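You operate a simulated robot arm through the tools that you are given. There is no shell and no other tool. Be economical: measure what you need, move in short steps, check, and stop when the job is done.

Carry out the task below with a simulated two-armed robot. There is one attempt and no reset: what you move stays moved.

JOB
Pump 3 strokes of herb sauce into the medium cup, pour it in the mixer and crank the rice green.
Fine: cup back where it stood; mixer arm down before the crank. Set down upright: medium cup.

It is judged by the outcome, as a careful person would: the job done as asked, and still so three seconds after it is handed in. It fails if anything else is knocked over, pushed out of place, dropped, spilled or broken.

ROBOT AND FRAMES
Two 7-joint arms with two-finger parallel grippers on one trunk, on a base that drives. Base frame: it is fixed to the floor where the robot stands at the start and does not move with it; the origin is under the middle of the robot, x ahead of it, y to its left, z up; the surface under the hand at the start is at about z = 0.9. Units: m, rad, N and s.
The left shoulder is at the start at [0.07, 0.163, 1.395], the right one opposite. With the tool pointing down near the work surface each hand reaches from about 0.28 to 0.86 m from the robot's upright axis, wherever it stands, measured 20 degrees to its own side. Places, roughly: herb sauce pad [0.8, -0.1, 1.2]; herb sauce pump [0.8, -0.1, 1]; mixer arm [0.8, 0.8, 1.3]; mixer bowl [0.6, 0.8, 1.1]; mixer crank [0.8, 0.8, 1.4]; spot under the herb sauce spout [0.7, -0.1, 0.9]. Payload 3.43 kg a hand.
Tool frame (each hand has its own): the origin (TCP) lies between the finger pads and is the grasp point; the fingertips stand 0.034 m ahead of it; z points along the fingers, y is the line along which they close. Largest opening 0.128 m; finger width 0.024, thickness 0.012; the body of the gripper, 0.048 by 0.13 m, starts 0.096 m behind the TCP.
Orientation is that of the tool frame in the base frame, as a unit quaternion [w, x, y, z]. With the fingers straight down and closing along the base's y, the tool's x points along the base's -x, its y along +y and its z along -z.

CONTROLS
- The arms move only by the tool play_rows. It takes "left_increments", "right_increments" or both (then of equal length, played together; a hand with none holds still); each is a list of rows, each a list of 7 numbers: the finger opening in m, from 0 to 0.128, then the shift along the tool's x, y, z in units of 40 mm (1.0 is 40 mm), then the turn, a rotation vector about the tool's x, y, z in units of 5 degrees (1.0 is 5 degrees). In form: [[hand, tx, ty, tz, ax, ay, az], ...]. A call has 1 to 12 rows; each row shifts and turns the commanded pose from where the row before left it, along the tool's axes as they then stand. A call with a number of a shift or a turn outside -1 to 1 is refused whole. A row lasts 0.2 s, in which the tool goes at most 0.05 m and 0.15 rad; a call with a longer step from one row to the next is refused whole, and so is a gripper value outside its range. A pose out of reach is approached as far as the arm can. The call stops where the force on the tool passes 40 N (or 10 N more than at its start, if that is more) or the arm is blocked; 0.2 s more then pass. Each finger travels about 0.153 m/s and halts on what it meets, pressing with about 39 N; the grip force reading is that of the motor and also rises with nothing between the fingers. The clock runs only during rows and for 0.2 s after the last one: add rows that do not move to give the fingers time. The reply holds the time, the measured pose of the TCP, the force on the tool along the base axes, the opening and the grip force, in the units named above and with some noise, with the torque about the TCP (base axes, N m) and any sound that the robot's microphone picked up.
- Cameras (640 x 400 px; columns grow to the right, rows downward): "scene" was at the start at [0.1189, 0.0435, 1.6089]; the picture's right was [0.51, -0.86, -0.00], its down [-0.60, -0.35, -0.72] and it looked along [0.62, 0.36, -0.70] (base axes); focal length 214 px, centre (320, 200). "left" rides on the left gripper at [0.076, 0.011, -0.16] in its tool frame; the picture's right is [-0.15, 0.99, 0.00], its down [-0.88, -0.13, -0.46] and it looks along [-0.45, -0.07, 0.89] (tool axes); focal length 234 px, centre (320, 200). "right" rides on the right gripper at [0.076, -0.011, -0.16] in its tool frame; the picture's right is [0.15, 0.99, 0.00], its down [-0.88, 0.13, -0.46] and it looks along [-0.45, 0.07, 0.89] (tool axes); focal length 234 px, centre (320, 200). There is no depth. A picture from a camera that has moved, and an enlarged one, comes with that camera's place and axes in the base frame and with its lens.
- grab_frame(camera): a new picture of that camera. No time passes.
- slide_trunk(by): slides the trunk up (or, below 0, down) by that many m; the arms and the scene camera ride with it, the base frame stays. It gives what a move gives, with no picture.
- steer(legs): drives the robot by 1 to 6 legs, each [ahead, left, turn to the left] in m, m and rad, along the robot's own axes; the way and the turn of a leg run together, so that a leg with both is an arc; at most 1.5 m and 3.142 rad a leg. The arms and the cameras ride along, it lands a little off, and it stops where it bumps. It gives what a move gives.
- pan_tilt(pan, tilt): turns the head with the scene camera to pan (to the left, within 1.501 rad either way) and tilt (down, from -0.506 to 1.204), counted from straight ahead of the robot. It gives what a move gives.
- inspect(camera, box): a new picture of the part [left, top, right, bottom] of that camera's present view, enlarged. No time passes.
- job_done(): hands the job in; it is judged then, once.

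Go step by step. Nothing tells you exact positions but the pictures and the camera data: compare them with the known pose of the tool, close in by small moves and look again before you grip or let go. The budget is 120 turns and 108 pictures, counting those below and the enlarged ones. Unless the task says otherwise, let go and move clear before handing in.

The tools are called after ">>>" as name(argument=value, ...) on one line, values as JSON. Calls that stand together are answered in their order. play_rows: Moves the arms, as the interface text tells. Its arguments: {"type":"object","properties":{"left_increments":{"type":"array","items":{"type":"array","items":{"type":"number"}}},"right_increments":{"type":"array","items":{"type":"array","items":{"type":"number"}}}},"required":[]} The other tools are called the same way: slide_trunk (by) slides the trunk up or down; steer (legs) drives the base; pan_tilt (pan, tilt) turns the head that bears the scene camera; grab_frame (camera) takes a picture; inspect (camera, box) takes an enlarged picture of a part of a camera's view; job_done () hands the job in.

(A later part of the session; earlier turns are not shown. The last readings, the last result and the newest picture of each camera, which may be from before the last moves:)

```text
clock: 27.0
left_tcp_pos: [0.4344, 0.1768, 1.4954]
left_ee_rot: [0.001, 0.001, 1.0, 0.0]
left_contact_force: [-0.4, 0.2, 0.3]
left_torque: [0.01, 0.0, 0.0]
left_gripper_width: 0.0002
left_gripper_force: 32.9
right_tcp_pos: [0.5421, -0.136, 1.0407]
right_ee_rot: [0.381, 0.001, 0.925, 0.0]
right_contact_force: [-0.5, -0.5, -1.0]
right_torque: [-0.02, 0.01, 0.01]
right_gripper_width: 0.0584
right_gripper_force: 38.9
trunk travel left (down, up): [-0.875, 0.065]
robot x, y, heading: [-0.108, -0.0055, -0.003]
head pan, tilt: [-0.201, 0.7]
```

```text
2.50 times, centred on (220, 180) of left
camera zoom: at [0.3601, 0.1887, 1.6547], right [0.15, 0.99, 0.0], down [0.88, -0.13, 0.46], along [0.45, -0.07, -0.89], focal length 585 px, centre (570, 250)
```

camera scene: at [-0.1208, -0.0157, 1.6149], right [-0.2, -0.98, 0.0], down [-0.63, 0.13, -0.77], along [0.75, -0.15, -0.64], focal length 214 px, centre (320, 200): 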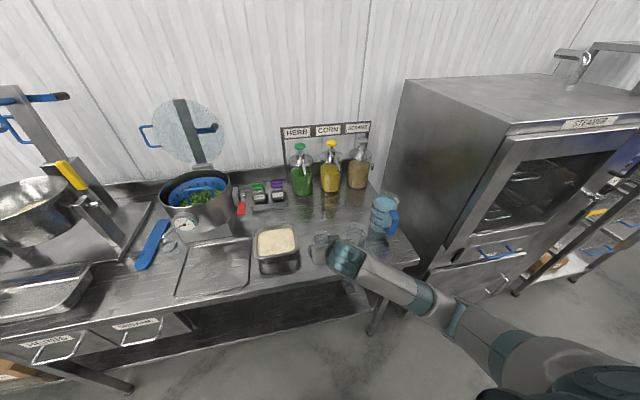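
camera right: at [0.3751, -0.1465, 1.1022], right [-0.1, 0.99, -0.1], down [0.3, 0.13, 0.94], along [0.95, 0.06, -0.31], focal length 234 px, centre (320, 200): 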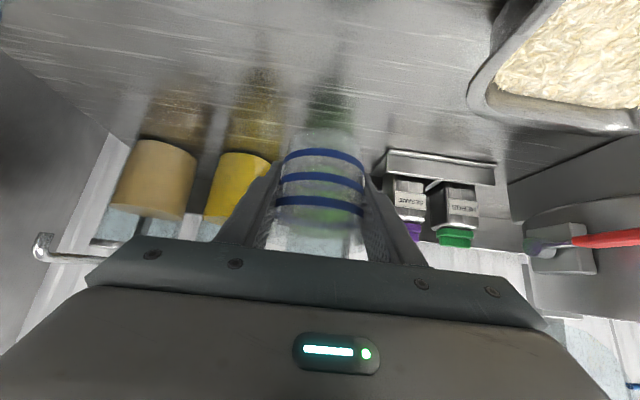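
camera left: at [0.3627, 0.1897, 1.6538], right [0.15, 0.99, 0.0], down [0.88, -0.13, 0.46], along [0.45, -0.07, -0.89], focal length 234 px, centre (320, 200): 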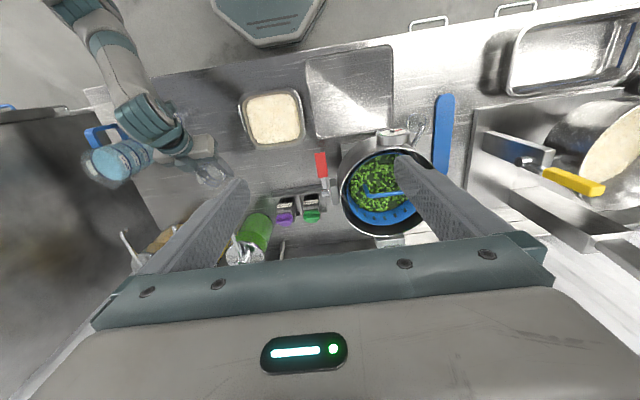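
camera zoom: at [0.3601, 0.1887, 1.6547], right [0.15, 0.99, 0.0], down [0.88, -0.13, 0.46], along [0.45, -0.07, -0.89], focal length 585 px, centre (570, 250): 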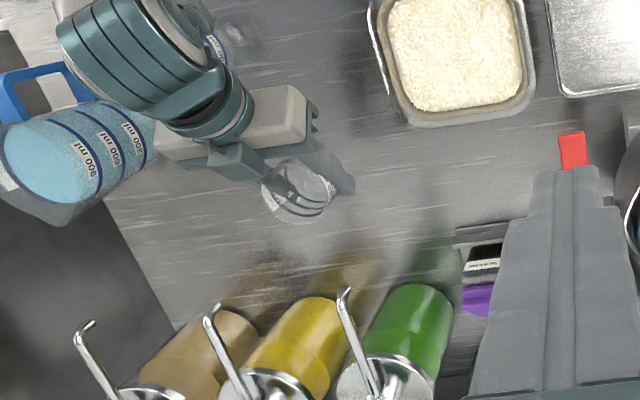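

The tip triangulates consistently to (0.659,-0.111,1.089). I'm lowering the cup, then sliding it in beneath the spout just above the counter.

>>> play_rows(right_increments=[[0.045, 0.62, 0, 0.62, 0, 0, 0], [0.045, 0.62, 0, 0.62, 0, 0, 0], [0.045, -0.52, 0.156, 0.52, 0, 0, 0], [0.045, -0.52, 0.156, 0.52, 0, 0, 0], [0.045, -0.52, 0.156, 0.52, 0, 0, 0], [0.045, -0.52, 0.156, 0.52, 0, 0, 0]])

>>> inspect(camera="left", box=[140, 120, 340, 260])

>>> inspect(camera="scene", box=[260, 100, 380, 220])

```text
clock: 28.4
left_tcp_pos: [0.4357, 0.1779, 1.4955]
left_ee_rot: [0.0, 0.001, 1.0, -0.001]
left_contact_force: [-0.1, 0.1, 0.0]
left_torque: [0.01, 0.02, -0.01]
left_gripper_width: 0.0
left_gripper_force: 32.5
right_tcp_pos: [0.661, -0.1127, 0.9712]
right_ee_rot: [0.381, 0.001, 0.925, -0.002]
right_contact_force: [0.8, 0.6, -0.6]
right_torque: [0.02, 0.05, 0.0]
right_gripper_width: 0.0582
right_gripper_force: 39.6
trunk travel left (down, up): [-0.875, 0.065]
robot x, y, heading: [-0.1118, -0.0005, -0.001]
head pan, tilt: [-0.201, 0.7]
```

```text
2.86 times, centred on (240, 190) of left
camera zoom: at [0.3617, 0.19, 1.654], right [0.15, 0.99, 0.0], down [0.88, -0.13, 0.46], along [0.45, -0.07, -0.89], focal length 669 px, centre (549, 229)
```

zoom: 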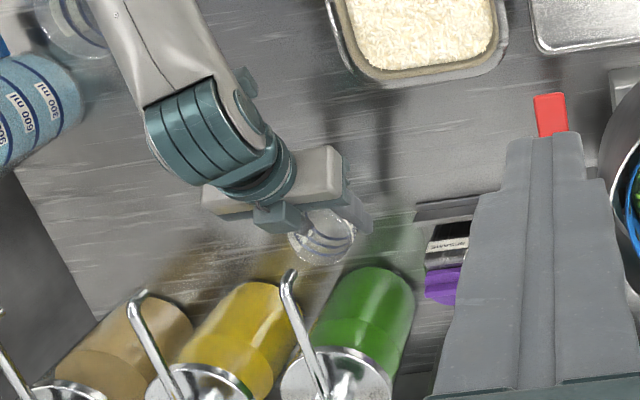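

```text
3.33 times, centred on (320, 160) of scene
camera zoom: at [0.0226, -0.0147, 1.6145], right [-0.2, -0.98, 0.0], down [-0.63, 0.13, -0.76], along [0.75, -0.16, -0.65], focal length 715 px, centre (320, 333)
```

zoom: 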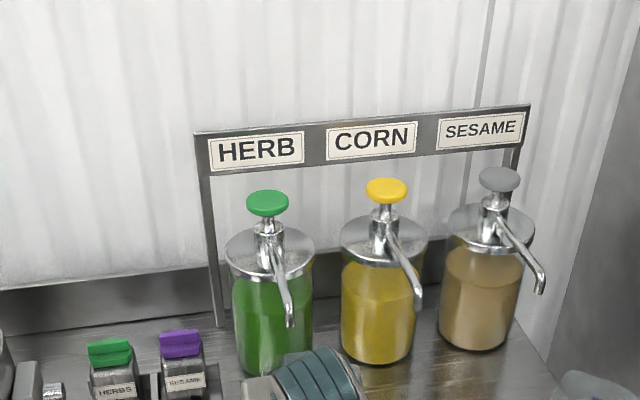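

The cup is aligned under the tip. To pump with the left hand I need the base closer, so I'll back the cup out, drive 0.16 m forward, and re‑centre it.

>>> play_rows(right_increments=[[0.045, 0.707, 0, -0.707, 0, 0, 0], [0.045, 0.707, 0, -0.707, 0, 0, 0], [0.045, 0.707, 0, -0.707, 0, 0, 0], [0.045, 0.707, 0, -0.707, 0, 0, 0]])

>>> steer(legs=[[0.16, 0, 0]])

>>> grab_frame(camera="left")

```text
clock: 29.4
left_tcp_pos: [0.4323, 0.1762, 1.4955]
left_ee_rot: [0.002, 0.001, 1.0, -0.001]
left_contact_force: [-1.1, 0.1, 0.0]
left_torque: [0.02, -0.07, 0.0]
left_gripper_width: 0.0
left_gripper_force: 33.5
right_tcp_pos: [0.4995, -0.1124, 0.9739]
right_ee_rot: [0.382, 0.001, 0.924, -0.001]
right_contact_force: [0.2, -0.5, -0.4]
right_torque: [0.02, -0.01, 0.02]
right_gripper_width: 0.0583
right_gripper_force: 38.8
trunk travel left (down, up): [-0.875, 0.065]
robot x, y, heading: [-0.1098, -0.0007, -0.011]
head pan, tilt: [-0.201, 0.7]
```

```text
clock: 30.8
left_tcp_pos: [0.5854, 0.1769, 1.496]
left_ee_rot: [0.002, 0.001, 1.0, 0.0]
left_contact_force: [-1.3, -0.2, 0.3]
left_torque: [-0.01, -0.08, 0.0]
left_gripper_width: 0.0002
left_gripper_force: 33.0
right_tcp_pos: [0.6555, -0.1139, 0.9737]
right_ee_rot: [0.382, 0.002, 0.924, -0.001]
right_contact_force: [-0.2, 0.4, -0.9]
right_torque: [-0.03, 0.0, 0.02]
right_gripper_width: 0.0582
right_gripper_force: 38.7
trunk travel left (down, up): [-0.875, 0.065]
robot x, y, heading: [0.0474, -0.0007, -0.003]
head pan, tilt: [-0.201, 0.7]
```

```text
67 pictures are left
camera left: at [0.5119, 0.1885, 1.6561], right [0.15, 0.99, 0.0], down [0.88, -0.13, 0.46], along [0.45, -0.07, -0.89], focal length 234 px, centre (320, 200)
```

left: 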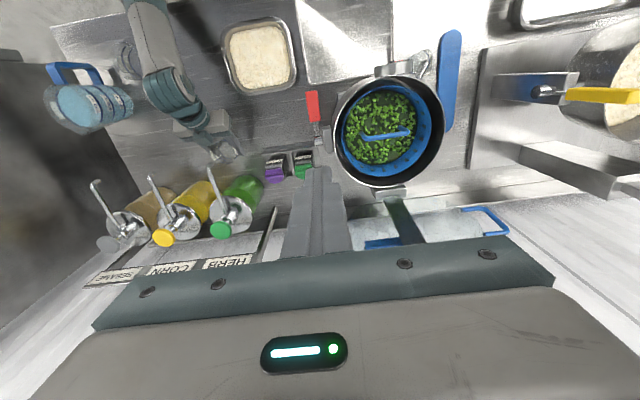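

Cup is back at (0.656,-0.114). Zooming to verify spout, cup, and pad from this vantage.

>>> inspect(camera="left", box=[170, 130, 290, 250])

```text
3.33 times, centred on (230, 190) of left
camera zoom: at [0.5119, 0.1885, 1.6561], right [0.15, 0.99, 0.0], down [0.88, -0.13, 0.46], along [0.45, -0.07, -0.89], focal length 781 px, centre (620, 233)
```

zoom: 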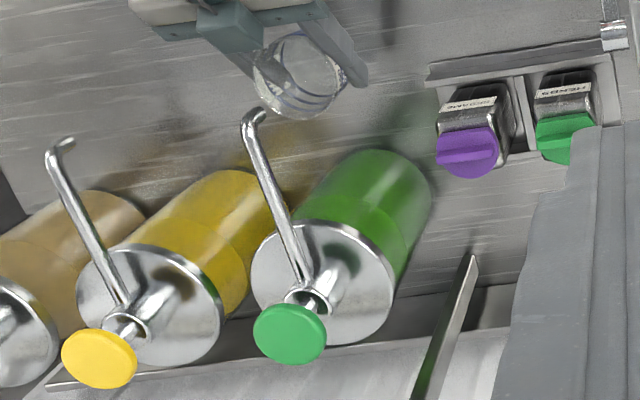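

Everything lines up: pad at about (0.80,-0.105,1.175), 5 cm wide. Lowering the cup onto the counter, then bringing the closed left fingers above the pad.

>>> play_rows(right_increments=[[0.045, 0.16, 0, 0.2, 0, 0, 0], [0.045, 0.18, 0, 0.18, 0, 0, 0], [0.045, 0.14, 0, 0.14, 0, 0, 0], [0.045, 0.03, 0, 0.03, 0, 0, 0]])

>>> play_rows(left_increments=[[0, -0.6, -0.783, 0, 0, 0, 0], [0, -0.6, -0.783, 0, 0, 0, 0], [0, -0.6, -0.783, 0, 0, 0, 0], [0, -0.6, -0.783, 0, 0, 0, 0], [0, -0.6, -0.783, 0, 0, 0, 0], [0, -0.6, -0.783, 0, 0, 0, 0], [0, -0.6, -0.783, 0, 0, 0, 0], [0, -0.6, -0.783, 0, 0, 0, 0], [0, -0.6, -0.783, 0, 0, 0, 0]])

>>> grab_frame(camera="left")

```text
clock: 31.8
left_tcp_pos: [0.5897, 0.1761, 1.4964]
left_ee_rot: [0.001, 0.002, 1.0, -0.002]
left_contact_force: [0.2, -0.3, -0.2]
left_torque: [0.01, -0.02, -0.01]
left_gripper_width: 0.0
left_gripper_force: 33.0
right_tcp_pos: [0.6569, -0.1132, 0.9424]
right_ee_rot: [0.381, 0.002, 0.925, -0.002]
right_contact_force: [0.1, 0.9, -0.3]
right_torque: [-0.01, 0.01, -0.01]
right_gripper_width: 0.0584
right_gripper_force: 39.7
trunk travel left (down, up): [-0.875, 0.065]
robot x, y, heading: [0.0428, -0.0031, 0.003]
head pan, tilt: [-0.201, 0.7]
```

```text
clock: 33.8
left_tcp_pos: [0.6173, 0.1875, 1.4817]
left_ee_rot: [0.001, 0.002, 1.0, -0.001]
left_contact_force: [0.0, 0.5, 1.0]
left_torque: [0.05, -0.01, 0.0]
left_gripper_width: 0.0
left_gripper_force: 32.6
left hand out of reach, approached as far as the arm can: row 1, 2, 3, 4, 5, 6, 7, 8, 9
right_tcp_pos: [0.6564, -0.1126, 0.9419]
right_ee_rot: [0.381, 0.001, 0.925, 0.0]
right_contact_force: [-0.6, 0.2, -0.9]
right_torque: [0.04, -0.02, -0.02]
right_gripper_width: 0.0581
right_gripper_force: 39.1
trunk travel left (down, up): [-0.875, 0.065]
robot x, y, heading: [0.0432, 0.0011, -0.001]
head pan, tilt: [-0.201, 0.7]
```

```text
65 pictures are left
camera left: at [0.5423, 0.1998, 1.6404], right [0.15, 0.99, 0.0], down [0.88, -0.13, 0.46], along [0.45, -0.07, -0.89], focal length 234 px, centre (320, 200)
```

left: 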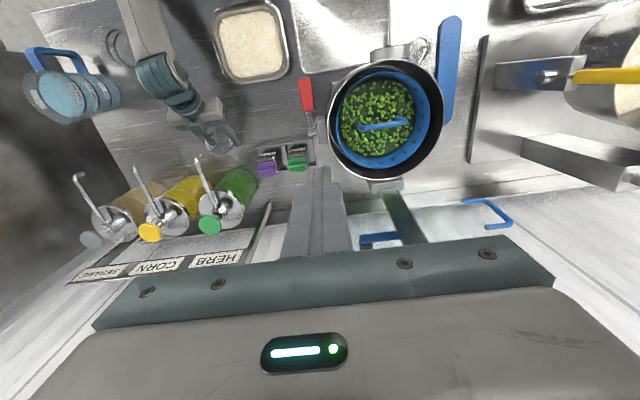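

At this height the left arm can't cross further; lowering first to gain reach, then moving toward the pad.

>>> play_rows(left_increments=[[0, 0, -0.3, 0.9, 0, 0, 0], [0, 0, -0.3, 0.9, 0, 0, 0], [0, 0, -0.3, 0.9, 0, 0, 0], [0, 0, -0.3, 0.9, 0, 0, 0], [0, 0, -0.3, 0.9, 0, 0, 0]])

>>> play_rows(left_increments=[[0, -0.5, -0.7, 0, 0, 0, 0], [0, -0.5, -0.7, 0, 0, 0, 0], [0, -0.5, -0.7, 0, 0, 0, 0], [0, -0.5, -0.7, 0, 0, 0, 0]])

>>> grab_frame(camera="scene")

```text
clock: 35.0
left_tcp_pos: [0.6098, 0.1385, 1.3019]
left_ee_rot: [0.002, 0.001, 1.0, -0.001]
left_contact_force: [1.5, -0.3, -1.1]
left_torque: [-0.01, -0.02, 0.0]
left_gripper_width: 0.0
left_gripper_force: 32.7
left hand out of reach, approached as far as the arm can: row 4, 5
right_tcp_pos: [0.6571, -0.1139, 0.9417]
right_ee_rot: [0.381, 0.003, 0.924, -0.002]
right_contact_force: [0.2, -0.2, 0.4]
right_torque: [0.02, -0.02, 0.0]
right_gripper_width: 0.0583
right_gripper_force: 38.9
trunk travel left (down, up): [-0.875, 0.065]
robot x, y, heading: [0.049, -0.0023, -0.003]
head pan, tilt: [-0.201, 0.7]
```

```text
clock: 36.0
left_tcp_pos: [0.6163, 0.1427, 1.3012]
left_ee_rot: [0.002, 0.002, 1.0, -0.001]
left_contact_force: [-0.2, 0.2, 1.0]
left_torque: [-0.01, 0.01, 0.05]
left_gripper_width: 0.0001
left_gripper_force: 33.0
left hand out of reach, approached as far as the arm can: row 1, 2, 3, 4
right_tcp_pos: [0.6574, -0.1136, 0.9415]
right_ee_rot: [0.381, 0.002, 0.925, -0.002]
right_contact_force: [0.8, 0.6, -0.6]
right_torque: [0.0, 0.02, 0.0]
right_gripper_width: 0.0584
right_gripper_force: 39.2
trunk travel left (down, up): [-0.875, 0.065]
robot x, y, heading: [0.0418, -0.0044, -0.01]
head pan, tilt: [-0.201, 0.7]
```

```text
64 pictures are left
camera scene: at [0.1765, -0.0163, 1.6147], right [-0.2, -0.98, 0.0], down [-0.63, 0.13, -0.76], along [0.75, -0.16, -0.64], focal length 214 px, centre (320, 200)
```

scene: 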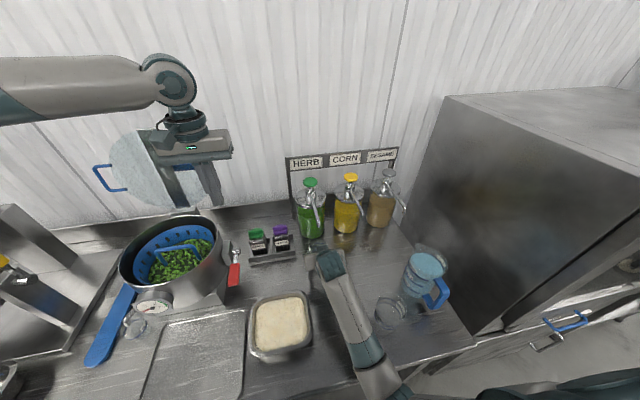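

The left arm can't cross that far, so I'll let the cup stand there and pump with the right hand. Releasing, backing out along the tool axis, and moving the left arm away.

>>> play_rows(right_increments=[[0.07, 0, 0, 0, 0, 0, 0], [0.1, 0, 0, 0, 0, 0, 0], [0.1, 0, 0, 0, 0, 0, 0]], left_increments=[[0, 0.5, 0.4, -0.5, 0, 0, 0], [0, 0.5, 0.4, -0.5, 0, 0, 0], [0, 0.5, 0.4, -0.5, 0, 0, 0]])

>>> play_rows(right_increments=[[0.1, 0, 0, -0.6, 0, 0, 0], [0.1, 0, 0, -0.9, 0, 0, 0], [0.1, 0, 0, -0.9, 0, 0, 0], [0.1, 0, 0, -0.9, 0, 0, 0], [0.1, -0.2, 0, -0.9, 0, 0, 0]], left_increments=[[0, 0.4, 0.7, -0.3, 0, 0, 0], [0, 0.4, 0.7, -0.3, 0, 0, 0], [0, 0.4, 0.7, -0.3, 0, 0, 0], [0, 0.4, 0.7, -0.3, 0, 0, 0], [0, 0, 0, 0, 0, 0, 0]])

>>> grab_frame(camera="right")

```text
clock: 36.8
left_tcp_pos: [0.5571, 0.1948, 1.3631]
left_ee_rot: [0.0, 0.001, 1.0, 0.0]
left_contact_force: [0.6, -0.6, -0.4]
left_torque: [0.0, -0.06, -0.01]
left_gripper_width: 0.0
left_gripper_force: 32.8
right_tcp_pos: [0.6577, -0.114, 0.942]
right_ee_rot: [0.382, 0.003, 0.924, -0.002]
right_contact_force: [1.0, 1.1, -0.1]
right_torque: [0.02, 0.0, -0.01]
right_gripper_width: 0.1003
right_gripper_force: 0.0
trunk travel left (down, up): [-0.875, 0.065]
robot x, y, heading: [0.0473, -0.0005, -0.005]
head pan, tilt: [-0.201, 0.7]
```

```text
clock: 38.0
left_tcp_pos: [0.4913, 0.3039, 1.4086]
left_ee_rot: [0.001, 0.002, 1.0, 0.0]
left_contact_force: [0.8, -1.0, 0.2]
left_torque: [0.03, 0.02, 0.02]
left_gripper_width: 0.0001
left_gripper_force: 32.8
right_tcp_pos: [0.5467, -0.1341, 1.061]
right_ee_rot: [0.382, -0.01, 0.924, -0.03]
right_contact_force: [-0.1, -0.2, 0.3]
right_torque: [0.03, 0.0, -0.02]
right_gripper_width: 0.0998
right_gripper_force: 0.1
trunk travel left (down, up): [-0.875, 0.065]
robot x, y, heading: [0.0422, -0.0037, -0.002]
head pan, tilt: [-0.201, 0.7]
```

```text
63 pictures are left
camera right: at [0.3796, -0.1404, 1.1221], right [-0.1, 0.98, -0.17], down [0.3, 0.19, 0.93], along [0.95, 0.04, -0.32], focal length 234 px, centre (320, 200)
```

right: 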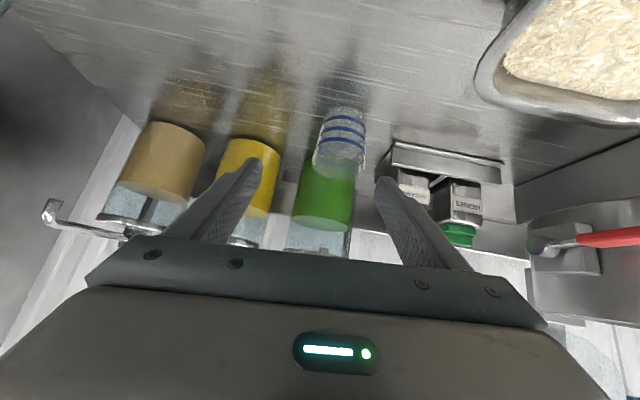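

The cup stands under the spout. Raising the right hand clear, then turning it to point down with fingers closed.

>>> play_rows(right_increments=[[0.1, -0.65, 0, -0.65, 0, 0, 0], [0.08, -0.65, 0, -0.65, 0, 0, 0], [0.06, -0.65, 0, -0.65, 0, 0, 0], [0.04, -0.65, 0, -0.65, 0, 0, 0], [0.02, -0.65, 0, -0.65, 0, 0, 0], [0.0, -0.65, 0, -0.65, 0, 0, 0], [0.0, -0.4, 0, -0.4, 0, 0, 0]])

>>> play_rows(right_increments=[[0.0, -0.3, 0, 0.3, 0, 1, 0], [0.0, -0.4, 0, 0.3, 0, 1, 0], [0.0, -0.4, 0, 0.2, 0, 1, 0], [0.0, -0.4, 0, 0.2, 0, 1, 0], [0.0, -0.4, 0, 0.2, 0, 1, 0], [0.0, -0.4, 0, 0.1, 0, 1, 0], [0.0, -0.5, 0, 0.1, 0, 1, 0], [0.0, -0.5, 0, 0, 0, 1, 0], [0.0, -0.5, 0, 0, 0, 1, 0]])

>>> grab_frame(camera="right")

```text
clock: 38.6
left_tcp_pos: [0.495, 0.3022, 1.4091]
left_ee_rot: [0.001, 0.001, 1.0, -0.001]
left_contact_force: [0.5, -0.1, -0.8]
left_torque: [0.0, 0.03, 0.04]
left_gripper_width: 0.0
left_gripper_force: 33.1
right_tcp_pos: [0.5476, -0.1641, 1.1102]
right_ee_rot: [0.368, -0.015, 0.927, -0.077]
right_contact_force: [0.0, 0.9, -0.4]
right_torque: [-0.03, -0.01, 0.0]
right_gripper_width: 0.0599
right_gripper_force: 0.0
right hand out of reach, approached as far as the arm can: row 2, 3
trunk travel left (down, up): [-0.875, 0.065]
robot x, y, heading: [0.0431, 0.0, -0.007]
head pan, tilt: [-0.201, 0.7]
stopped in row 3 (right hand): the arm was blocked; the commanded pose is now the measured one
```

```text
clock: 39.2
left_tcp_pos: [0.4952, 0.3025, 1.4097]
left_ee_rot: [-0.001, 0.003, 1.0, 0.0]
left_contact_force: [0.4, 0.9, -0.9]
left_torque: [0.05, 0.05, -0.02]
left_gripper_width: 0.0
left_gripper_force: 33.1
right_tcp_pos: [0.5786, -0.2525, 1.0944]
right_ee_rot: [0.276, -0.009, 0.944, -0.183]
right_contact_force: [-0.3, 0.1, 0.0]
right_torque: [0.02, 0.0, -0.01]
right_gripper_width: 0.0001
right_gripper_force: 32.7
right hand out of reach, approached as far as the arm can: row 3
trunk travel left (down, up): [-0.875, 0.065]
robot x, y, heading: [0.0433, -0.0019, -0.008]
head pan, tilt: [-0.201, 0.7]
stopped in row 3 (right hand): the arm was blocked; the commanded pose is now the measured one
```

```text
62 pictures are left
camera right: at [0.4311, -0.2184, 1.1851], right [-0.04, 0.91, -0.42], down [0.52, 0.38, 0.77], along [0.85, -0.19, -0.49], focal length 234 px, centre (320, 200)
```

right: 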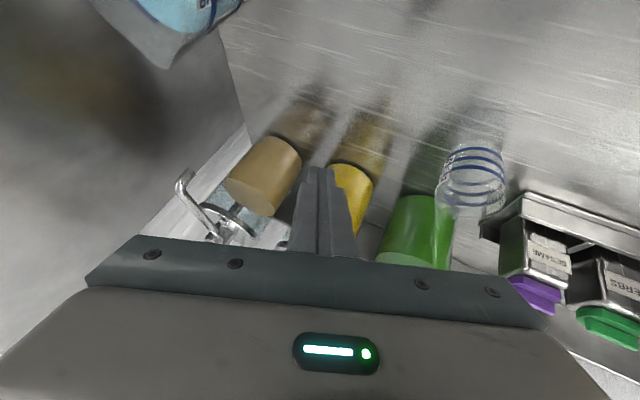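

The arm is cramped near the body and has drifted toward the corn pump. I'll drive back to get clear of the pumps before reorienting.

>>> steer(legs=[[-0.2, 0, 0]])

>>> pan_tilt(pan=-0.4, tilt=0.8)

>>> grab_frame(camera="scene")

```text
clock: 40.9
left_tcp_pos: [0.2897, 0.306, 1.4074]
left_ee_rot: [0.0, 0.0, 1.0, 0.0]
left_contact_force: [0.7, 0.1, 0.0]
left_torque: [0.0, 0.05, -0.04]
left_gripper_width: 0.0001
left_gripper_force: 32.8
right_tcp_pos: [0.3738, -0.2501, 1.0945]
right_ee_rot: [0.276, -0.012, 0.944, -0.182]
right_contact_force: [0.7, -0.3, 0.0]
right_torque: [-0.02, 0.04, 0.0]
right_gripper_width: 0.0
right_gripper_force: 32.5
trunk travel left (down, up): [-0.875, 0.065]
robot x, y, heading: [-0.162, -0.0033, -0.001]
head pan, tilt: [-0.201, 0.7]
```

```text
clock: 41.6
left_tcp_pos: [0.2854, 0.304, 1.4108]
left_ee_rot: [0.001, 0.0, 1.0, -0.001]
left_contact_force: [0.1, 0.1, -0.7]
left_torque: [-0.01, -0.04, 0.02]
left_gripper_width: 0.0001
left_gripper_force: 33.6
right_tcp_pos: [0.3723, -0.2493, 1.0964]
right_ee_rot: [0.278, -0.011, 0.943, -0.183]
right_contact_force: [-0.5, -0.8, 0.2]
right_torque: [-0.02, -0.04, -0.02]
right_gripper_width: 0.0001
right_gripper_force: 33.0
trunk travel left (down, up): [-0.875, 0.065]
robot x, y, heading: [-0.1598, -0.0002, -0.0]
head pan, tilt: [-0.4, 0.799]
```

```text
61 pictures are left
camera scene: at [-0.039, -0.0295, 1.6066], right [-0.39, -0.92, 0.0], down [-0.66, 0.28, -0.7], along [0.64, -0.27, -0.72], focal length 214 px, centre (320, 200)
```

scene: 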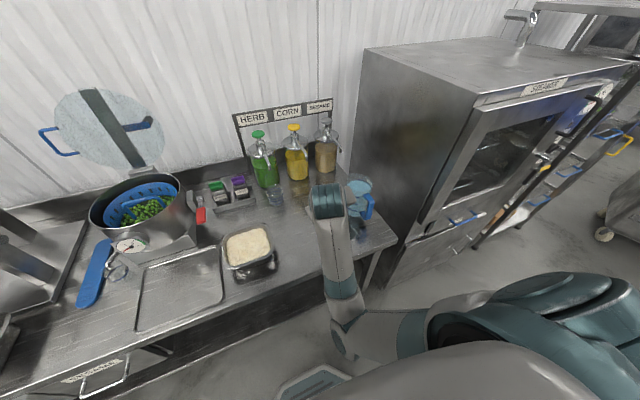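

Clear of the pumps now. Moving the hand up and forward a little to leave the cramped posture.

>>> play_rows(right_increments=[[0.0, -0.96, -0.19, -0.18, 0, 0, 0], [0.0, -0.96, -0.19, -0.18, 0, 0, 0], [0.0, -0.96, -0.19, -0.18, 0, 0, 0], [0.0, -0.73, -0.27, -0.48, 0, 0, 0]])

```text
clock: 42.6
left_tcp_pos: [0.2872, 0.3041, 1.4093]
left_ee_rot: [0.0, 0.0, 1.0, -0.001]
left_contact_force: [0.1, -0.2, 1.0]
left_torque: [-0.01, 0.0, 0.02]
left_gripper_width: 0.0001
left_gripper_force: 32.5
right_tcp_pos: [0.4704, -0.2676, 1.2143]
right_ee_rot: [0.273, -0.005, 0.941, -0.202]
right_contact_force: [0.4, 0.1, -0.8]
right_torque: [-0.01, 0.02, 0.0]
right_gripper_width: 0.0
right_gripper_force: 33.2
trunk travel left (down, up): [-0.875, 0.065]
robot x, y, heading: [-0.1601, -0.0004, -0.001]
head pan, tilt: [-0.4, 0.799]
```

>>> play_rows(right_increments=[[0.0, 0, 0, -0.2, -0.675, 0.912, 0.017], [0.0, 0, 0, -0.2, -0.675, 0.912, 0.017], [0.0, 0, 0, -0.2, -0.675, 0.912, 0.017], [0.0, 0, 0, -0.2, -0.675, 0.912, 0.017], [0.0, 0, 0, -0.2, -0.675, 0.912, 0.017], [0.0, 0, 0, -0.2, -0.675, 0.912, 0.017], [0.0, 0, 0, -0.2, -0.675, 0.912, 0.017]])

```text
clock: 44.2
left_tcp_pos: [0.2854, 0.3047, 1.4093]
left_ee_rot: [0.001, 0.001, 1.0, 0.0]
left_contact_force: [0.3, -0.6, -0.3]
left_torque: [0.02, 0.03, 0.01]
left_gripper_width: 0.0
left_gripper_force: 33.1
right_tcp_pos: [0.5417, -0.2968, 1.2062]
right_ee_rot: [0.001, -0.012, 1.0, 0.019]
right_contact_force: [0.3, 1.0, 0.2]
right_torque: [-0.01, -0.01, 0.04]
right_gripper_width: 0.0
right_gripper_force: 33.2
right hand out of reach, approached as far as the arm can: row 1, 2, 3, 4, 5, 6
trunk travel left (down, up): [-0.875, 0.065]
robot x, y, heading: [-0.158, -0.0023, -0.001]
head pan, tilt: [-0.4, 0.799]
```

Tool now points down. Raising and centring on the pad's y, then driving forward.

>>> play_rows(right_increments=[[0.0, -0.24, 0.8, -0.39, 0, 0, 0], [0.0, -0.24, 0.8, -0.39, 0, 0, 0], [0.0, -0.24, 0.8, -0.39, 0, 0, 0], [0.0, -0.24, 0.8, -0.39, 0, 0, 0], [0.0, -0.24, 0.8, -0.39, 0, 0, 0], [0.0, -0.24, 0.8, -0.39, 0, 0, 0]])

>>> steer(legs=[[0.14, 0, 0]])

>>> grab_frame(camera="right")

>>> grab_frame(camera="scene")

```text
clock: 45.6
left_tcp_pos: [0.285, 0.3054, 1.4088]
left_ee_rot: [0.0, 0.0, 1.0, 0.0]
left_contact_force: [0.0, 0.1, 0.8]
left_torque: [0.02, -0.01, -0.02]
left_gripper_width: 0.0
left_gripper_force: 33.0
right_tcp_pos: [0.6279, -0.1266, 1.3028]
right_ee_rot: [0.001, -0.011, 1.0, 0.018]
right_contact_force: [0.1, -0.8, 0.7]
right_torque: [-0.01, 0.05, -0.01]
right_gripper_width: 0.0
right_gripper_force: 32.8
right hand out of reach, approached as far as the arm can: row 1, 2, 3, 4
trunk travel left (down, up): [-0.875, 0.065]
robot x, y, heading: [-0.1591, 0.0009, -0.002]
head pan, tilt: [-0.4, 0.799]
```

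```text
clock: 46.9
left_tcp_pos: [0.4261, 0.3046, 1.4113]
left_ee_rot: [0.002, 0.0, 1.0, 0.0]
left_contact_force: [-0.7, 0.5, -0.1]
left_torque: [-0.01, -0.06, 0.06]
left_gripper_width: 0.0
left_gripper_force: 33.3
right_tcp_pos: [0.7681, -0.1269, 1.3061]
right_ee_rot: [0.003, -0.011, 1.0, 0.018]
right_contact_force: [0.4, -1.3, 0.2]
right_torque: [-0.03, 0.0, -0.01]
right_gripper_width: 0.0001
right_gripper_force: 32.9
trunk travel left (down, up): [-0.875, 0.065]
robot x, y, heading: [-0.0191, 0.0, -0.002]
head pan, tilt: [-0.4, 0.799]
```

```text
60 pictures are left
camera right: at [0.6923, -0.1446, 1.4646], right [-0.17, 0.98, 0.03], down [0.87, 0.13, 0.47], along [0.45, 0.11, -0.88], focal length 234 px, centre (320, 200)
```

right: 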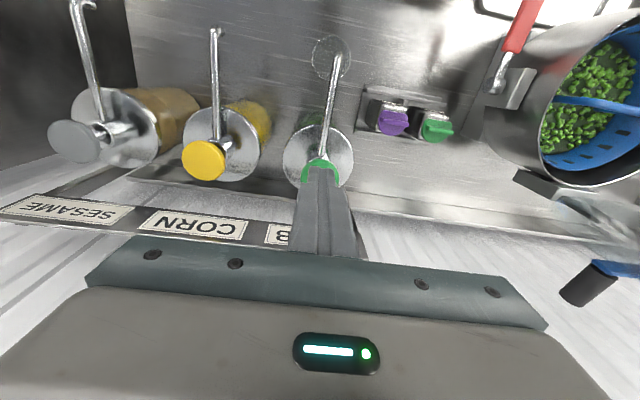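

```text
59 pictures are left
camera scene: at [0.1015, -0.0296, 1.6068], right [-0.39, -0.92, 0.0], down [-0.66, 0.28, -0.7], along [0.64, -0.27, -0.72], focal length 214 px, centre (320, 200)
```

scene: 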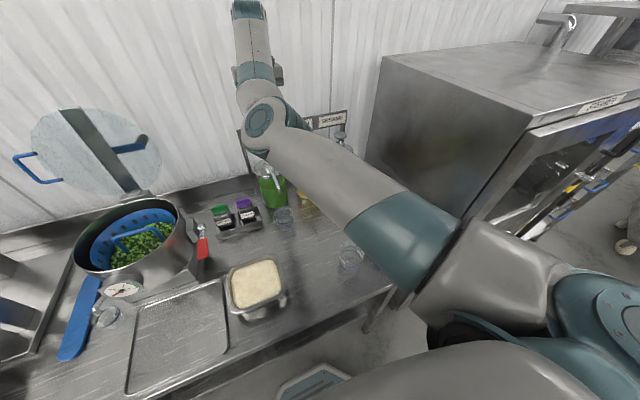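

Spout tip (0.659,-0.110) and cup rim (0.655,-0.112) agree well, and the pad centre is about (0.804,-0.111). Aligning and descending to just above the pad.

>>> play_rows(right_increments=[[0.0, -0.45, 0.2, 0, 0, 0, 0], [0.0, -0.43, 0.2, 0.2, 0, 0, 0], [0.0, 0, 0, 0.9, 0, 0, 0], [0.0, 0, 0, 0.9, 0, 0, 0]])

>>> grab_frame(camera="right")

>>> inspect(camera="scene", box=[220, 90, 340, 230])

```text
clock: 47.9
left_tcp_pos: [0.4297, 0.3052, 1.4077]
left_ee_rot: [0.0, 0.0, 1.0, -0.001]
left_contact_force: [0.4, 0.3, -0.2]
left_torque: [0.03, 0.04, 0.03]
left_gripper_width: 0.0
left_gripper_force: 33.2
right_tcp_pos: [0.7968, -0.1105, 1.2259]
right_ee_rot: [0.002, -0.011, 1.0, 0.018]
right_contact_force: [0.6, 0.3, -0.1]
right_torque: [0.01, 0.01, -0.01]
right_gripper_width: 0.0
right_gripper_force: 32.9
right hand out of reach, approached as far as the arm can: row 2
trunk travel left (down, up): [-0.875, 0.065]
robot x, y, heading: [-0.0167, -0.0001, -0.002]
head pan, tilt: [-0.4, 0.799]
```

```text
58 pictures are left
camera right: at [0.7214, -0.1303, 1.3861], right [-0.17, 0.98, 0.04], down [0.88, 0.13, 0.46], along [0.45, 0.11, -0.89], focal length 234 px, centre (320, 200)
```

right: 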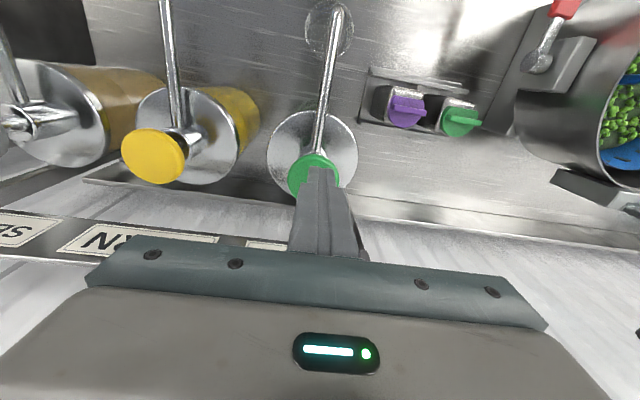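

```text
2.86 times, centred on (280, 160) of scene
camera zoom: at [0.1066, -0.0295, 1.6064], right [-0.39, -0.92, 0.0], down [-0.66, 0.28, -0.7], along [0.64, -0.27, -0.72], focal length 613 px, centre (434, 314)
```

zoom: 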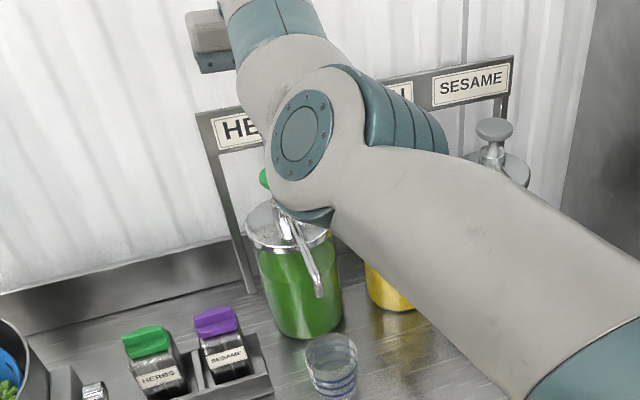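

Slightly left of pad centre; nudging 4 mm and pressing the first stroke down, stopping on force.

>>> play_rows(right_increments=[[0.0, -0.1, -0.1, 0.2, 0, 0, 0], [0.0, 0, 0, 0.25, 0, 0, 0], [0.0, 0, 0, 0.25, 0, 0, 0], [0.0, 0, 0, 0.25, 0, 0, 0], [0.0, 0, 0, 0.25, 0, 0, 0], [0.0, 0, 0, 0.25, 0, 0, 0]])

>>> inspect(camera="right", box=[240, 0, 400, 200])

```text
clock: 49.5
left_tcp_pos: [0.4264, 0.3056, 1.4113]
left_ee_rot: [0.003, 0.0, 1.0, -0.001]
left_contact_force: [-0.1, -0.7, 0.3]
left_torque: [0.0, -0.03, -0.01]
left_gripper_width: 0.0002
left_gripper_force: 32.5
right_tcp_pos: [0.8004, -0.1144, 1.1789]
right_ee_rot: [0.011, -0.01, 1.0, 0.017]
right_contact_force: [-9.0, 1.2, 16.6]
right_torque: [-0.06, 0.47, 0.0]
right_gripper_width: 0.0
right_gripper_force: 33.5
trunk travel left (down, up): [-0.875, 0.065]
robot x, y, heading: [-0.0205, -0.0011, -0.0]
head pan, tilt: [-0.4, 0.799]
stopped in row 6 (right hand): the force on the tool passed its limit at 42 N (the readings are from after the stop); the commanded pose is now the measured one
```

```text
2.00 times, centred on (320, 100) of right
camera zoom: at [0.7221, -0.1324, 1.3374], right [-0.17, 0.99, 0.03], down [0.87, 0.13, 0.48], along [0.47, 0.11, -0.88], focal length 468 px, centre (320, 400)
```

zoom: 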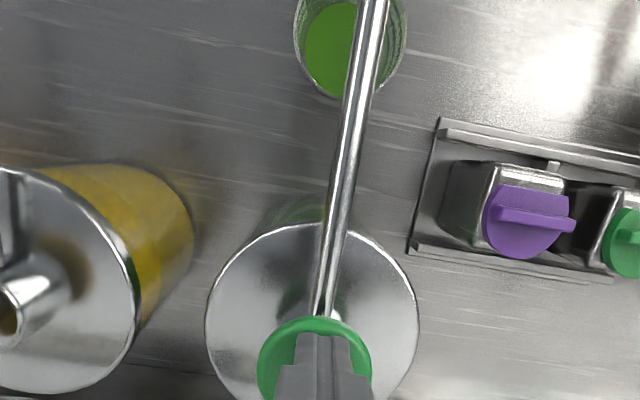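

Sauce is in the cup after one full stroke (bottom at TCP z 1.179). Lifting fully for the pump to return.

>>> play_rows(right_increments=[[0.0, 0, 0, -0.6, 0, 0, 0], [0.0, 0, 0, -0.65, 0, 0, 0], [0.0, 0, 0, 0, 0, 0, 0], [0.0, 0, 0, 0, 0, 0, 0], [0.0, 0, 0, 0, 0, 0, 0]])

>>> inspect(camera="right", box=[240, 0, 400, 200])

```text
clock: 50.7
left_tcp_pos: [0.4277, 0.3043, 1.4103]
left_ee_rot: [0.002, 0.0, 1.0, -0.001]
left_contact_force: [0.2, 0.6, -0.3]
left_torque: [0.05, 0.0, 0.05]
left_gripper_width: 0.0002
left_gripper_force: 32.4
right_tcp_pos: [0.8029, -0.1168, 1.2249]
right_ee_rot: [0.008, -0.01, 1.0, 0.017]
right_contact_force: [-0.5, -0.8, 0.3]
right_torque: [-0.02, 0.01, -0.01]
right_gripper_width: 0.0
right_gripper_force: 32.8
trunk travel left (down, up): [-0.875, 0.065]
robot x, y, heading: [-0.0204, -0.0011, -0.003]
head pan, tilt: [-0.4, 0.799]
```

```text
2.00 times, centred on (320, 100) of right
camera zoom: at [0.7251, -0.1348, 1.3831], right [-0.17, 0.99, 0.03], down [0.87, 0.13, 0.47], along [0.46, 0.11, -0.88], focal length 468 px, centre (320, 400)
```

zoom: 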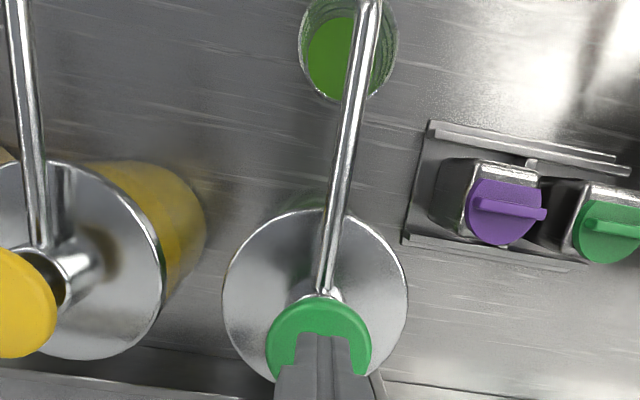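

The pad has returned and all sauce went in the cup. Second stroke.

>>> play_rows(right_increments=[[0.0, 0, 0.05, 0.2, 0, 0, 0], [0.0, 0, 0, 0.25, 0, 0, 0], [0.0, 0, 0, 0.25, 0, 0, 0], [0.0, 0, 0, 0.25, 0, 0, 0], [0.0, 0, 0, 0.25, 0, 0, 0], [0.0, 0, 0, 0.25, 0, 0, 0]])

>>> play_rows(right_increments=[[0.0, 0, 0, -0.6, 0, 0, 0], [0.0, 0, 0, -0.65, 0, 0, 0], [0.0, 0, 0, 0, 0, 0, 0], [0.0, 0, 0, 0, 0, 0, 0], [0.0, 0, 0, 0, 0, 0, 0]])

>>> inspect(camera="right", box=[240, 0, 400, 200])

```text
clock: 52.2
left_tcp_pos: [0.4255, 0.3046, 1.4107]
left_ee_rot: [0.002, 0.0, 1.0, -0.001]
left_contact_force: [0.0, 0.6, 0.1]
left_torque: [-0.01, 0.03, 0.02]
left_gripper_width: 0.0001
left_gripper_force: 32.8
right_tcp_pos: [0.8034, -0.1118, 1.1784]
right_ee_rot: [0.018, -0.009, 1.0, 0.016]
right_contact_force: [-12.3, 0.2, 21.5]
right_torque: [-0.04, 0.67, -0.05]
right_gripper_width: 0.0
right_gripper_force: 33.2
trunk travel left (down, up): [-0.875, 0.065]
robot x, y, heading: [-0.0227, -0.0016, -0.002]
head pan, tilt: [-0.4, 0.799]
stopped in row 6 (right hand): the force on the tool passed its limit at 42 N (the readings are from after the stop); the commanded pose is now the measured one
```

```text
clock: 53.4
left_tcp_pos: [0.4289, 0.3037, 1.4102]
left_ee_rot: [0.001, 0.001, 1.0, 0.0]
left_contact_force: [0.5, -0.3, -0.3]
left_torque: [-0.02, -0.02, 0.02]
left_gripper_width: 0.0003
left_gripper_force: 33.4
right_tcp_pos: [0.8044, -0.1174, 1.2225]
right_ee_rot: [0.016, -0.009, 1.0, 0.017]
right_contact_force: [0.0, 0.3, -0.2]
right_torque: [-0.01, 0.02, 0.03]
right_gripper_width: 0.0003
right_gripper_force: 33.1
trunk travel left (down, up): [-0.875, 0.065]
robot x, y, heading: [-0.015, 0.0014, -0.003]
head pan, tilt: [-0.4, 0.799]
```

```text
2.00 times, centred on (320, 100) of right
camera zoom: at [0.7246, -0.135, 1.3802], right [-0.17, 0.99, 0.03], down [0.86, 0.13, 0.49], along [0.48, 0.1, -0.87], focal length 468 px, centre (320, 400)
```

zoom: 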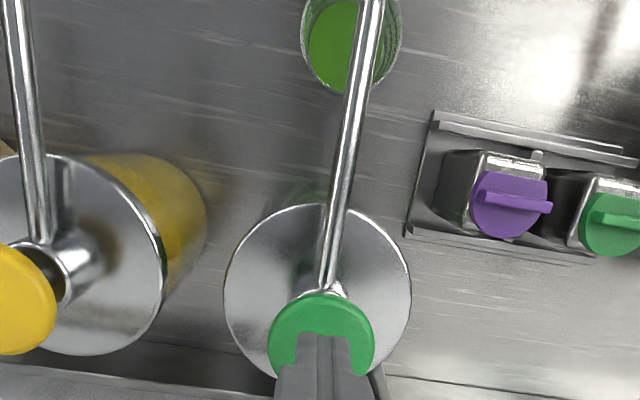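

The level has risen. Third and last stroke.

>>> play_rows(right_increments=[[0.0, 0, 0.05, 0.2, 0, 0, 0], [0.0, 0, 0, 0.25, 0, 0, 0], [0.0, 0, 0, 0.25, 0, 0, 0], [0.0, 0, 0, 0.25, 0, 0, 0], [0.0, 0, 0, 0.25, 0, 0, 0], [0.0, 0, 0, 0.25, 0, 0, 0]])

>>> play_rows(right_increments=[[0.0, 0, 0, -0.6, 0, 0, 0], [0.0, 0, 0, -0.65, 0, 0, 0], [0.0, 0, 0, 0, 0, 0, 0], [0.0, 0, 0, 0, 0, 0, 0], [0.0, 0, 0, -0.9, 0, 0, 0], [0.0, 0, 0, -0.9, 0, 0, 0]])

>>> inspect(camera="right", box=[240, 0, 400, 200])

>>> inspect(camera="scene", box=[230, 150, 330, 250])

```text
clock: 54.8
left_tcp_pos: [0.4235, 0.3053, 1.4113]
left_ee_rot: [0.003, 0.001, 1.0, -0.001]
left_contact_force: [0.3, 0.1, -0.3]
left_torque: [-0.03, 0.0, 0.03]
left_gripper_width: 0.0002
left_gripper_force: 32.6
right_tcp_pos: [0.8064, -0.1123, 1.1781]
right_ee_rot: [0.027, -0.009, 0.999, 0.016]
right_contact_force: [-12.5, 1.8, 20.7]
right_torque: [-0.03, 0.7, -0.01]
right_gripper_width: 0.0001
right_gripper_force: 32.6
trunk travel left (down, up): [-0.875, 0.065]
robot x, y, heading: [-0.0213, -0.0009, -0.003]
head pan, tilt: [-0.4, 0.799]
stopped in row 6 (right hand): the force on the tool passed its limit at 42 N (the readings are from after the stop); the commanded pose is now the measured one
```

```text
clock: 56.2
left_tcp_pos: [0.4278, 0.3039, 1.4093]
left_ee_rot: [0.001, 0.0, 1.0, -0.001]
left_contact_force: [0.3, 0.4, 0.0]
left_torque: [-0.02, -0.06, -0.04]
left_gripper_width: 0.0001
left_gripper_force: 32.9
right_tcp_pos: [0.8015, -0.1179, 1.2942]
right_ee_rot: [0.024, -0.008, 1.0, 0.016]
right_contact_force: [0.4, 0.9, 0.4]
right_torque: [0.0, -0.04, -0.04]
right_gripper_width: 0.0
right_gripper_force: 33.3
trunk travel left (down, up): [-0.875, 0.065]
robot x, y, heading: [-0.0191, -0.0008, 0.002]
head pan, tilt: [-0.4, 0.799]
```

```text
2.00 times, centred on (320, 100) of right
camera zoom: at [0.7201, -0.1363, 1.4515], right [-0.16, 0.99, 0.02], down [0.86, 0.13, 0.5], along [0.49, 0.1, -0.86], focal length 468 px, centre (320, 400)
```

zoom: 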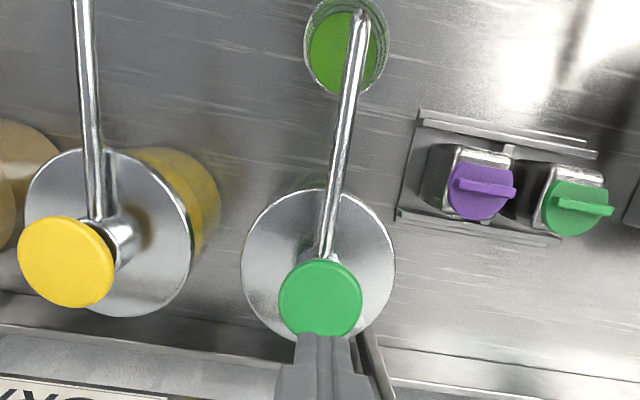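

```text
4.00 times, centred on (280, 200) of scene
camera zoom: at [0.1031, -0.0298, 1.6065], right [-0.39, -0.92, 0.0], down [-0.66, 0.28, -0.7], along [0.64, -0.27, -0.72], focal length 858 px, centre (480, 200)
```

zoom: 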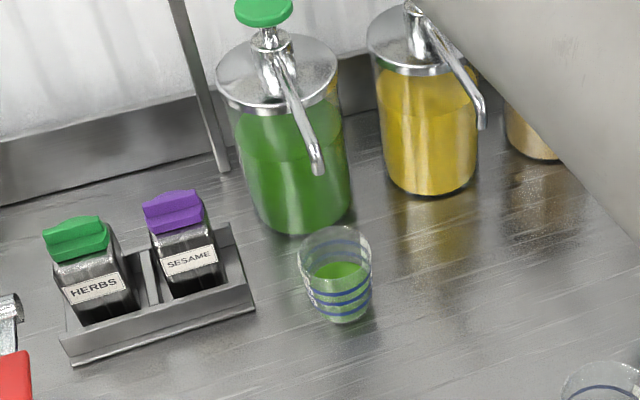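

Three strokes are in, no spill. Now I back up slightly, retract the hand over the spout, open the fingers and pitch to 45° for the regrasp.

>>> steer(legs=[[-0.07, 0, 0]])

>>> play_rows(right_increments=[[0.0, 0.9, 0, 0, 0, 0, 0], [0.03, 0.9, 0, 0, 0, 0, 0], [0.06, 0.9, 0, 0, 0, 0, 0], [0.1, 0, 0, 0, 0.047, -0.938, 0], [0.1, 0, 0, 0, 0.047, -0.938, 0], [0.1, 0, 0, 0, 0.047, -0.938, 0], [0.1, 0, 0, 0, 0.047, -0.938, 0], [0.1, 0, 0, 0, 0.047, -0.938, 0], [0.1, 0, 0, 0, 0.047, -0.938, 0], [0.1, 0, 0, 0, 0.047, -0.938, 0], [0.1, 0, 0, 0, 0.047, -0.938, 0], [0.1, 0, 0, 0, 0.047, -0.938, 0]])

```text
clock: 57.2
left_tcp_pos: [0.3718, 0.3041, 1.4058]
left_ee_rot: [-0.004, 0.0, 1.0, -0.001]
left_contact_force: [0.6, 0.9, 0.2]
left_torque: [-0.01, 0.09, 0.02]
left_gripper_width: 0.0
left_gripper_force: 33.0
right_tcp_pos: [0.7452, -0.1189, 1.2872]
right_ee_rot: [0.02, -0.009, 1.0, 0.016]
right_contact_force: [0.3, -0.2, -0.4]
right_torque: [0.06, 0.11, 0.01]
right_gripper_width: 0.0
right_gripper_force: 33.2
trunk travel left (down, up): [-0.875, 0.065]
robot x, y, heading: [-0.0844, 0.0001, -0.001]
head pan, tilt: [-0.4, 0.799]
```

```text
clock: 59.9
left_tcp_pos: [0.3612, 0.3035, 1.4112]
left_ee_rot: [0.001, 0.0, 1.0, -0.001]
left_contact_force: [-0.3, -0.1, 0.4]
left_torque: [0.04, 0.02, -0.01]
left_gripper_width: 0.0
left_gripper_force: 33.0
right_tcp_pos: [0.7104, -0.1393, 1.2951]
right_ee_rot: [0.386, 0.003, 0.922, -0.003]
right_contact_force: [-0.7, -0.1, 0.6]
right_torque: [0.01, 0.01, 0.03]
right_gripper_width: 0.0999
right_gripper_force: 0.0
right hand out of reach, approached as far as the arm can: row 1, 2, 3, 4
trunk travel left (down, up): [-0.875, 0.065]
robot x, y, heading: [-0.0833, -0.0021, -0.003]
head pan, tilt: [-0.4, 0.799]
```

>>> play_rows(right_increments=[[0.1, 0.6, 0.1, -0.6, 0, 0, 0], [0.1, 0.6, 0.1, -0.6, 0, 0, 0], [0.1, 0.6, 0.1, -0.6, 0, 0, 0], [0.1, 0.9, 0.05, 0.48, 0, 0, 0], [0.1, 0.9, 0.05, 0.48, 0, 0, 0], [0.1, 0.9, 0.05, 0.48, 0, 0, 0], [0.1, 0.9, 0.05, 0.48, 0, 0, 0], [0.1, 0.9, 0.05, 0.48, 0, 0, 0], [0.1, 0.9, 0.05, 0.48, 0, 0, 0]])

>>> grab_frame(camera="right")

```text
clock: 61.4
left_tcp_pos: [0.361, 0.3039, 1.4104]
left_ee_rot: [0.001, 0.001, 1.0, 0.0]
left_contact_force: [0.9, 0.4, -0.1]
left_torque: [0.07, 0.03, 0.01]
left_gripper_width: 0.0001
left_gripper_force: 33.7
right_tcp_pos: [0.5837, -0.1944, 1.1758]
right_ee_rot: [0.4, 0.013, 0.913, -0.075]
right_contact_force: [-0.2, 0.1, -0.4]
right_torque: [0.03, 0.01, 0.01]
right_gripper_width: 0.1001
right_gripper_force: 0.0
trunk travel left (down, up): [-0.875, 0.065]
robot x, y, heading: [-0.0833, -0.001, -0.007]
head pan, tilt: [-0.4, 0.799]
stopped in row 7 (right hand): the arm was blocked; the commanded pose is now the measured one
```

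```text
51 pictures are left
camera right: at [0.4157, -0.1846, 1.2289], right [-0.02, 0.97, -0.23], down [0.28, 0.23, 0.93], along [0.96, -0.05, -0.27], focal length 234 px, centre (320, 200)
```

right: 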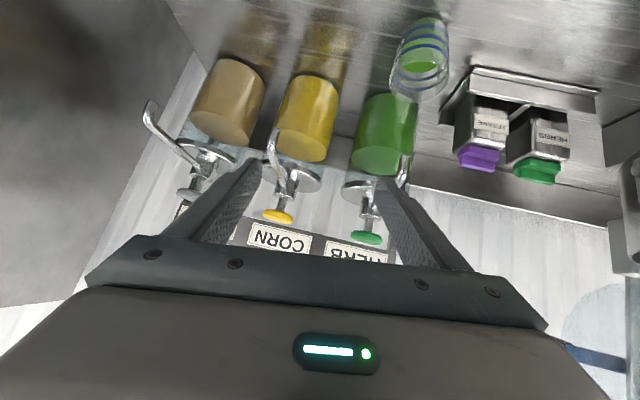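

The arm was blocked partway; I'll look at the arm's posture before continuing.

>>> grab_frame(camera="scene")

```text
50 pictures are left
camera scene: at [0.0363, -0.0307, 1.6066], right [-0.39, -0.92, 0.0], down [-0.66, 0.28, -0.7], along [0.64, -0.27, -0.72], focal length 214 px, centre (320, 200)
```

scene: 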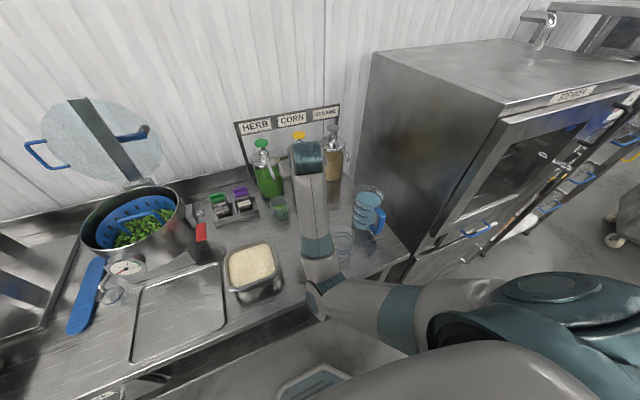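

The elbow has folded inward over the counter. I'll back the base off, extend the arm forward so it unfolds, and only then go down at longer reach.

>>> steer(legs=[[-0.27, 0, 0]])

>>> play_rows(right_increments=[[0.1, -0.6, 0.3, 0.5, 0, 0, 0], [0.1, -0.6, 0.3, 0.5, 0, 0, 0], [0.1, -0.6, 0.2, 0.5, 0, 0, 0], [0.1, -0.6, 0.2, 0.5, 0, 0, 0], [0.1, -0.6, 0.1, 0.5, 0, 0, 0], [0.1, -0.6, 0, 0.5, 0, 0, 0]])

>>> grab_frame(camera="scene")

```text
clock: 63.3
left_tcp_pos: [0.0919, 0.3057, 1.408]
left_ee_rot: [-0.001, 0.001, 1.0, -0.001]
left_contact_force: [-0.1, 0.2, -0.5]
left_torque: [0.02, 0.04, 0.02]
left_gripper_width: 0.0
left_gripper_force: 33.0
right_tcp_pos: [0.3143, -0.1927, 1.1739]
right_ee_rot: [0.399, 0.014, 0.914, -0.075]
right_contact_force: [-0.1, 0.3, -0.1]
right_torque: [-0.01, -0.01, -0.02]
right_gripper_width: 0.0998
right_gripper_force: 0.1
trunk travel left (down, up): [-0.875, 0.065]
robot x, y, heading: [-0.3591, -0.0011, -0.003]
head pan, tilt: [-0.4, 0.799]
```

```text
clock: 64.7
left_tcp_pos: [0.0907, 0.3042, 1.4093]
left_ee_rot: [0.002, 0.001, 1.0, -0.001]
left_contact_force: [0.3, 0.0, -0.5]
left_torque: [-0.01, 0.01, -0.01]
left_gripper_width: 0.0002
left_gripper_force: 33.1
right_tcp_pos: [0.5028, -0.1621, 1.1958]
right_ee_rot: [0.4, 0.013, 0.913, -0.074]
right_contact_force: [0.4, 0.7, 0.5]
right_torque: [0.02, 0.03, 0.01]
right_gripper_width: 0.1002
right_gripper_force: 0.0
trunk travel left (down, up): [-0.875, 0.065]
robot x, y, heading: [-0.3599, -0.0013, -0.008]
head pan, tilt: [-0.4, 0.799]
```

```text
49 pictures are left
camera scene: at [-0.2346, -0.0299, 1.6064], right [-0.39, -0.92, 0.0], down [-0.66, 0.28, -0.7], along [0.64, -0.27, -0.72], focal length 214 px, centre (320, 200)
```

scene: 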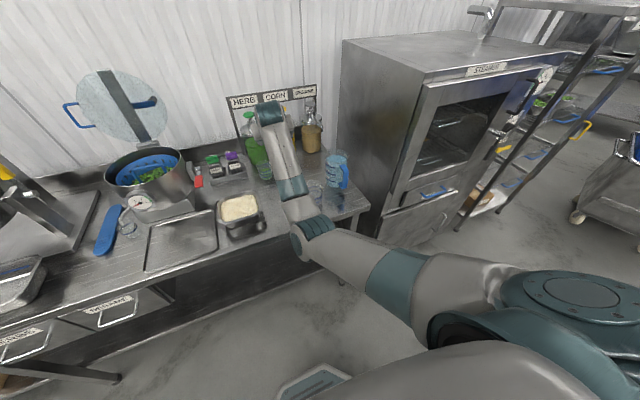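

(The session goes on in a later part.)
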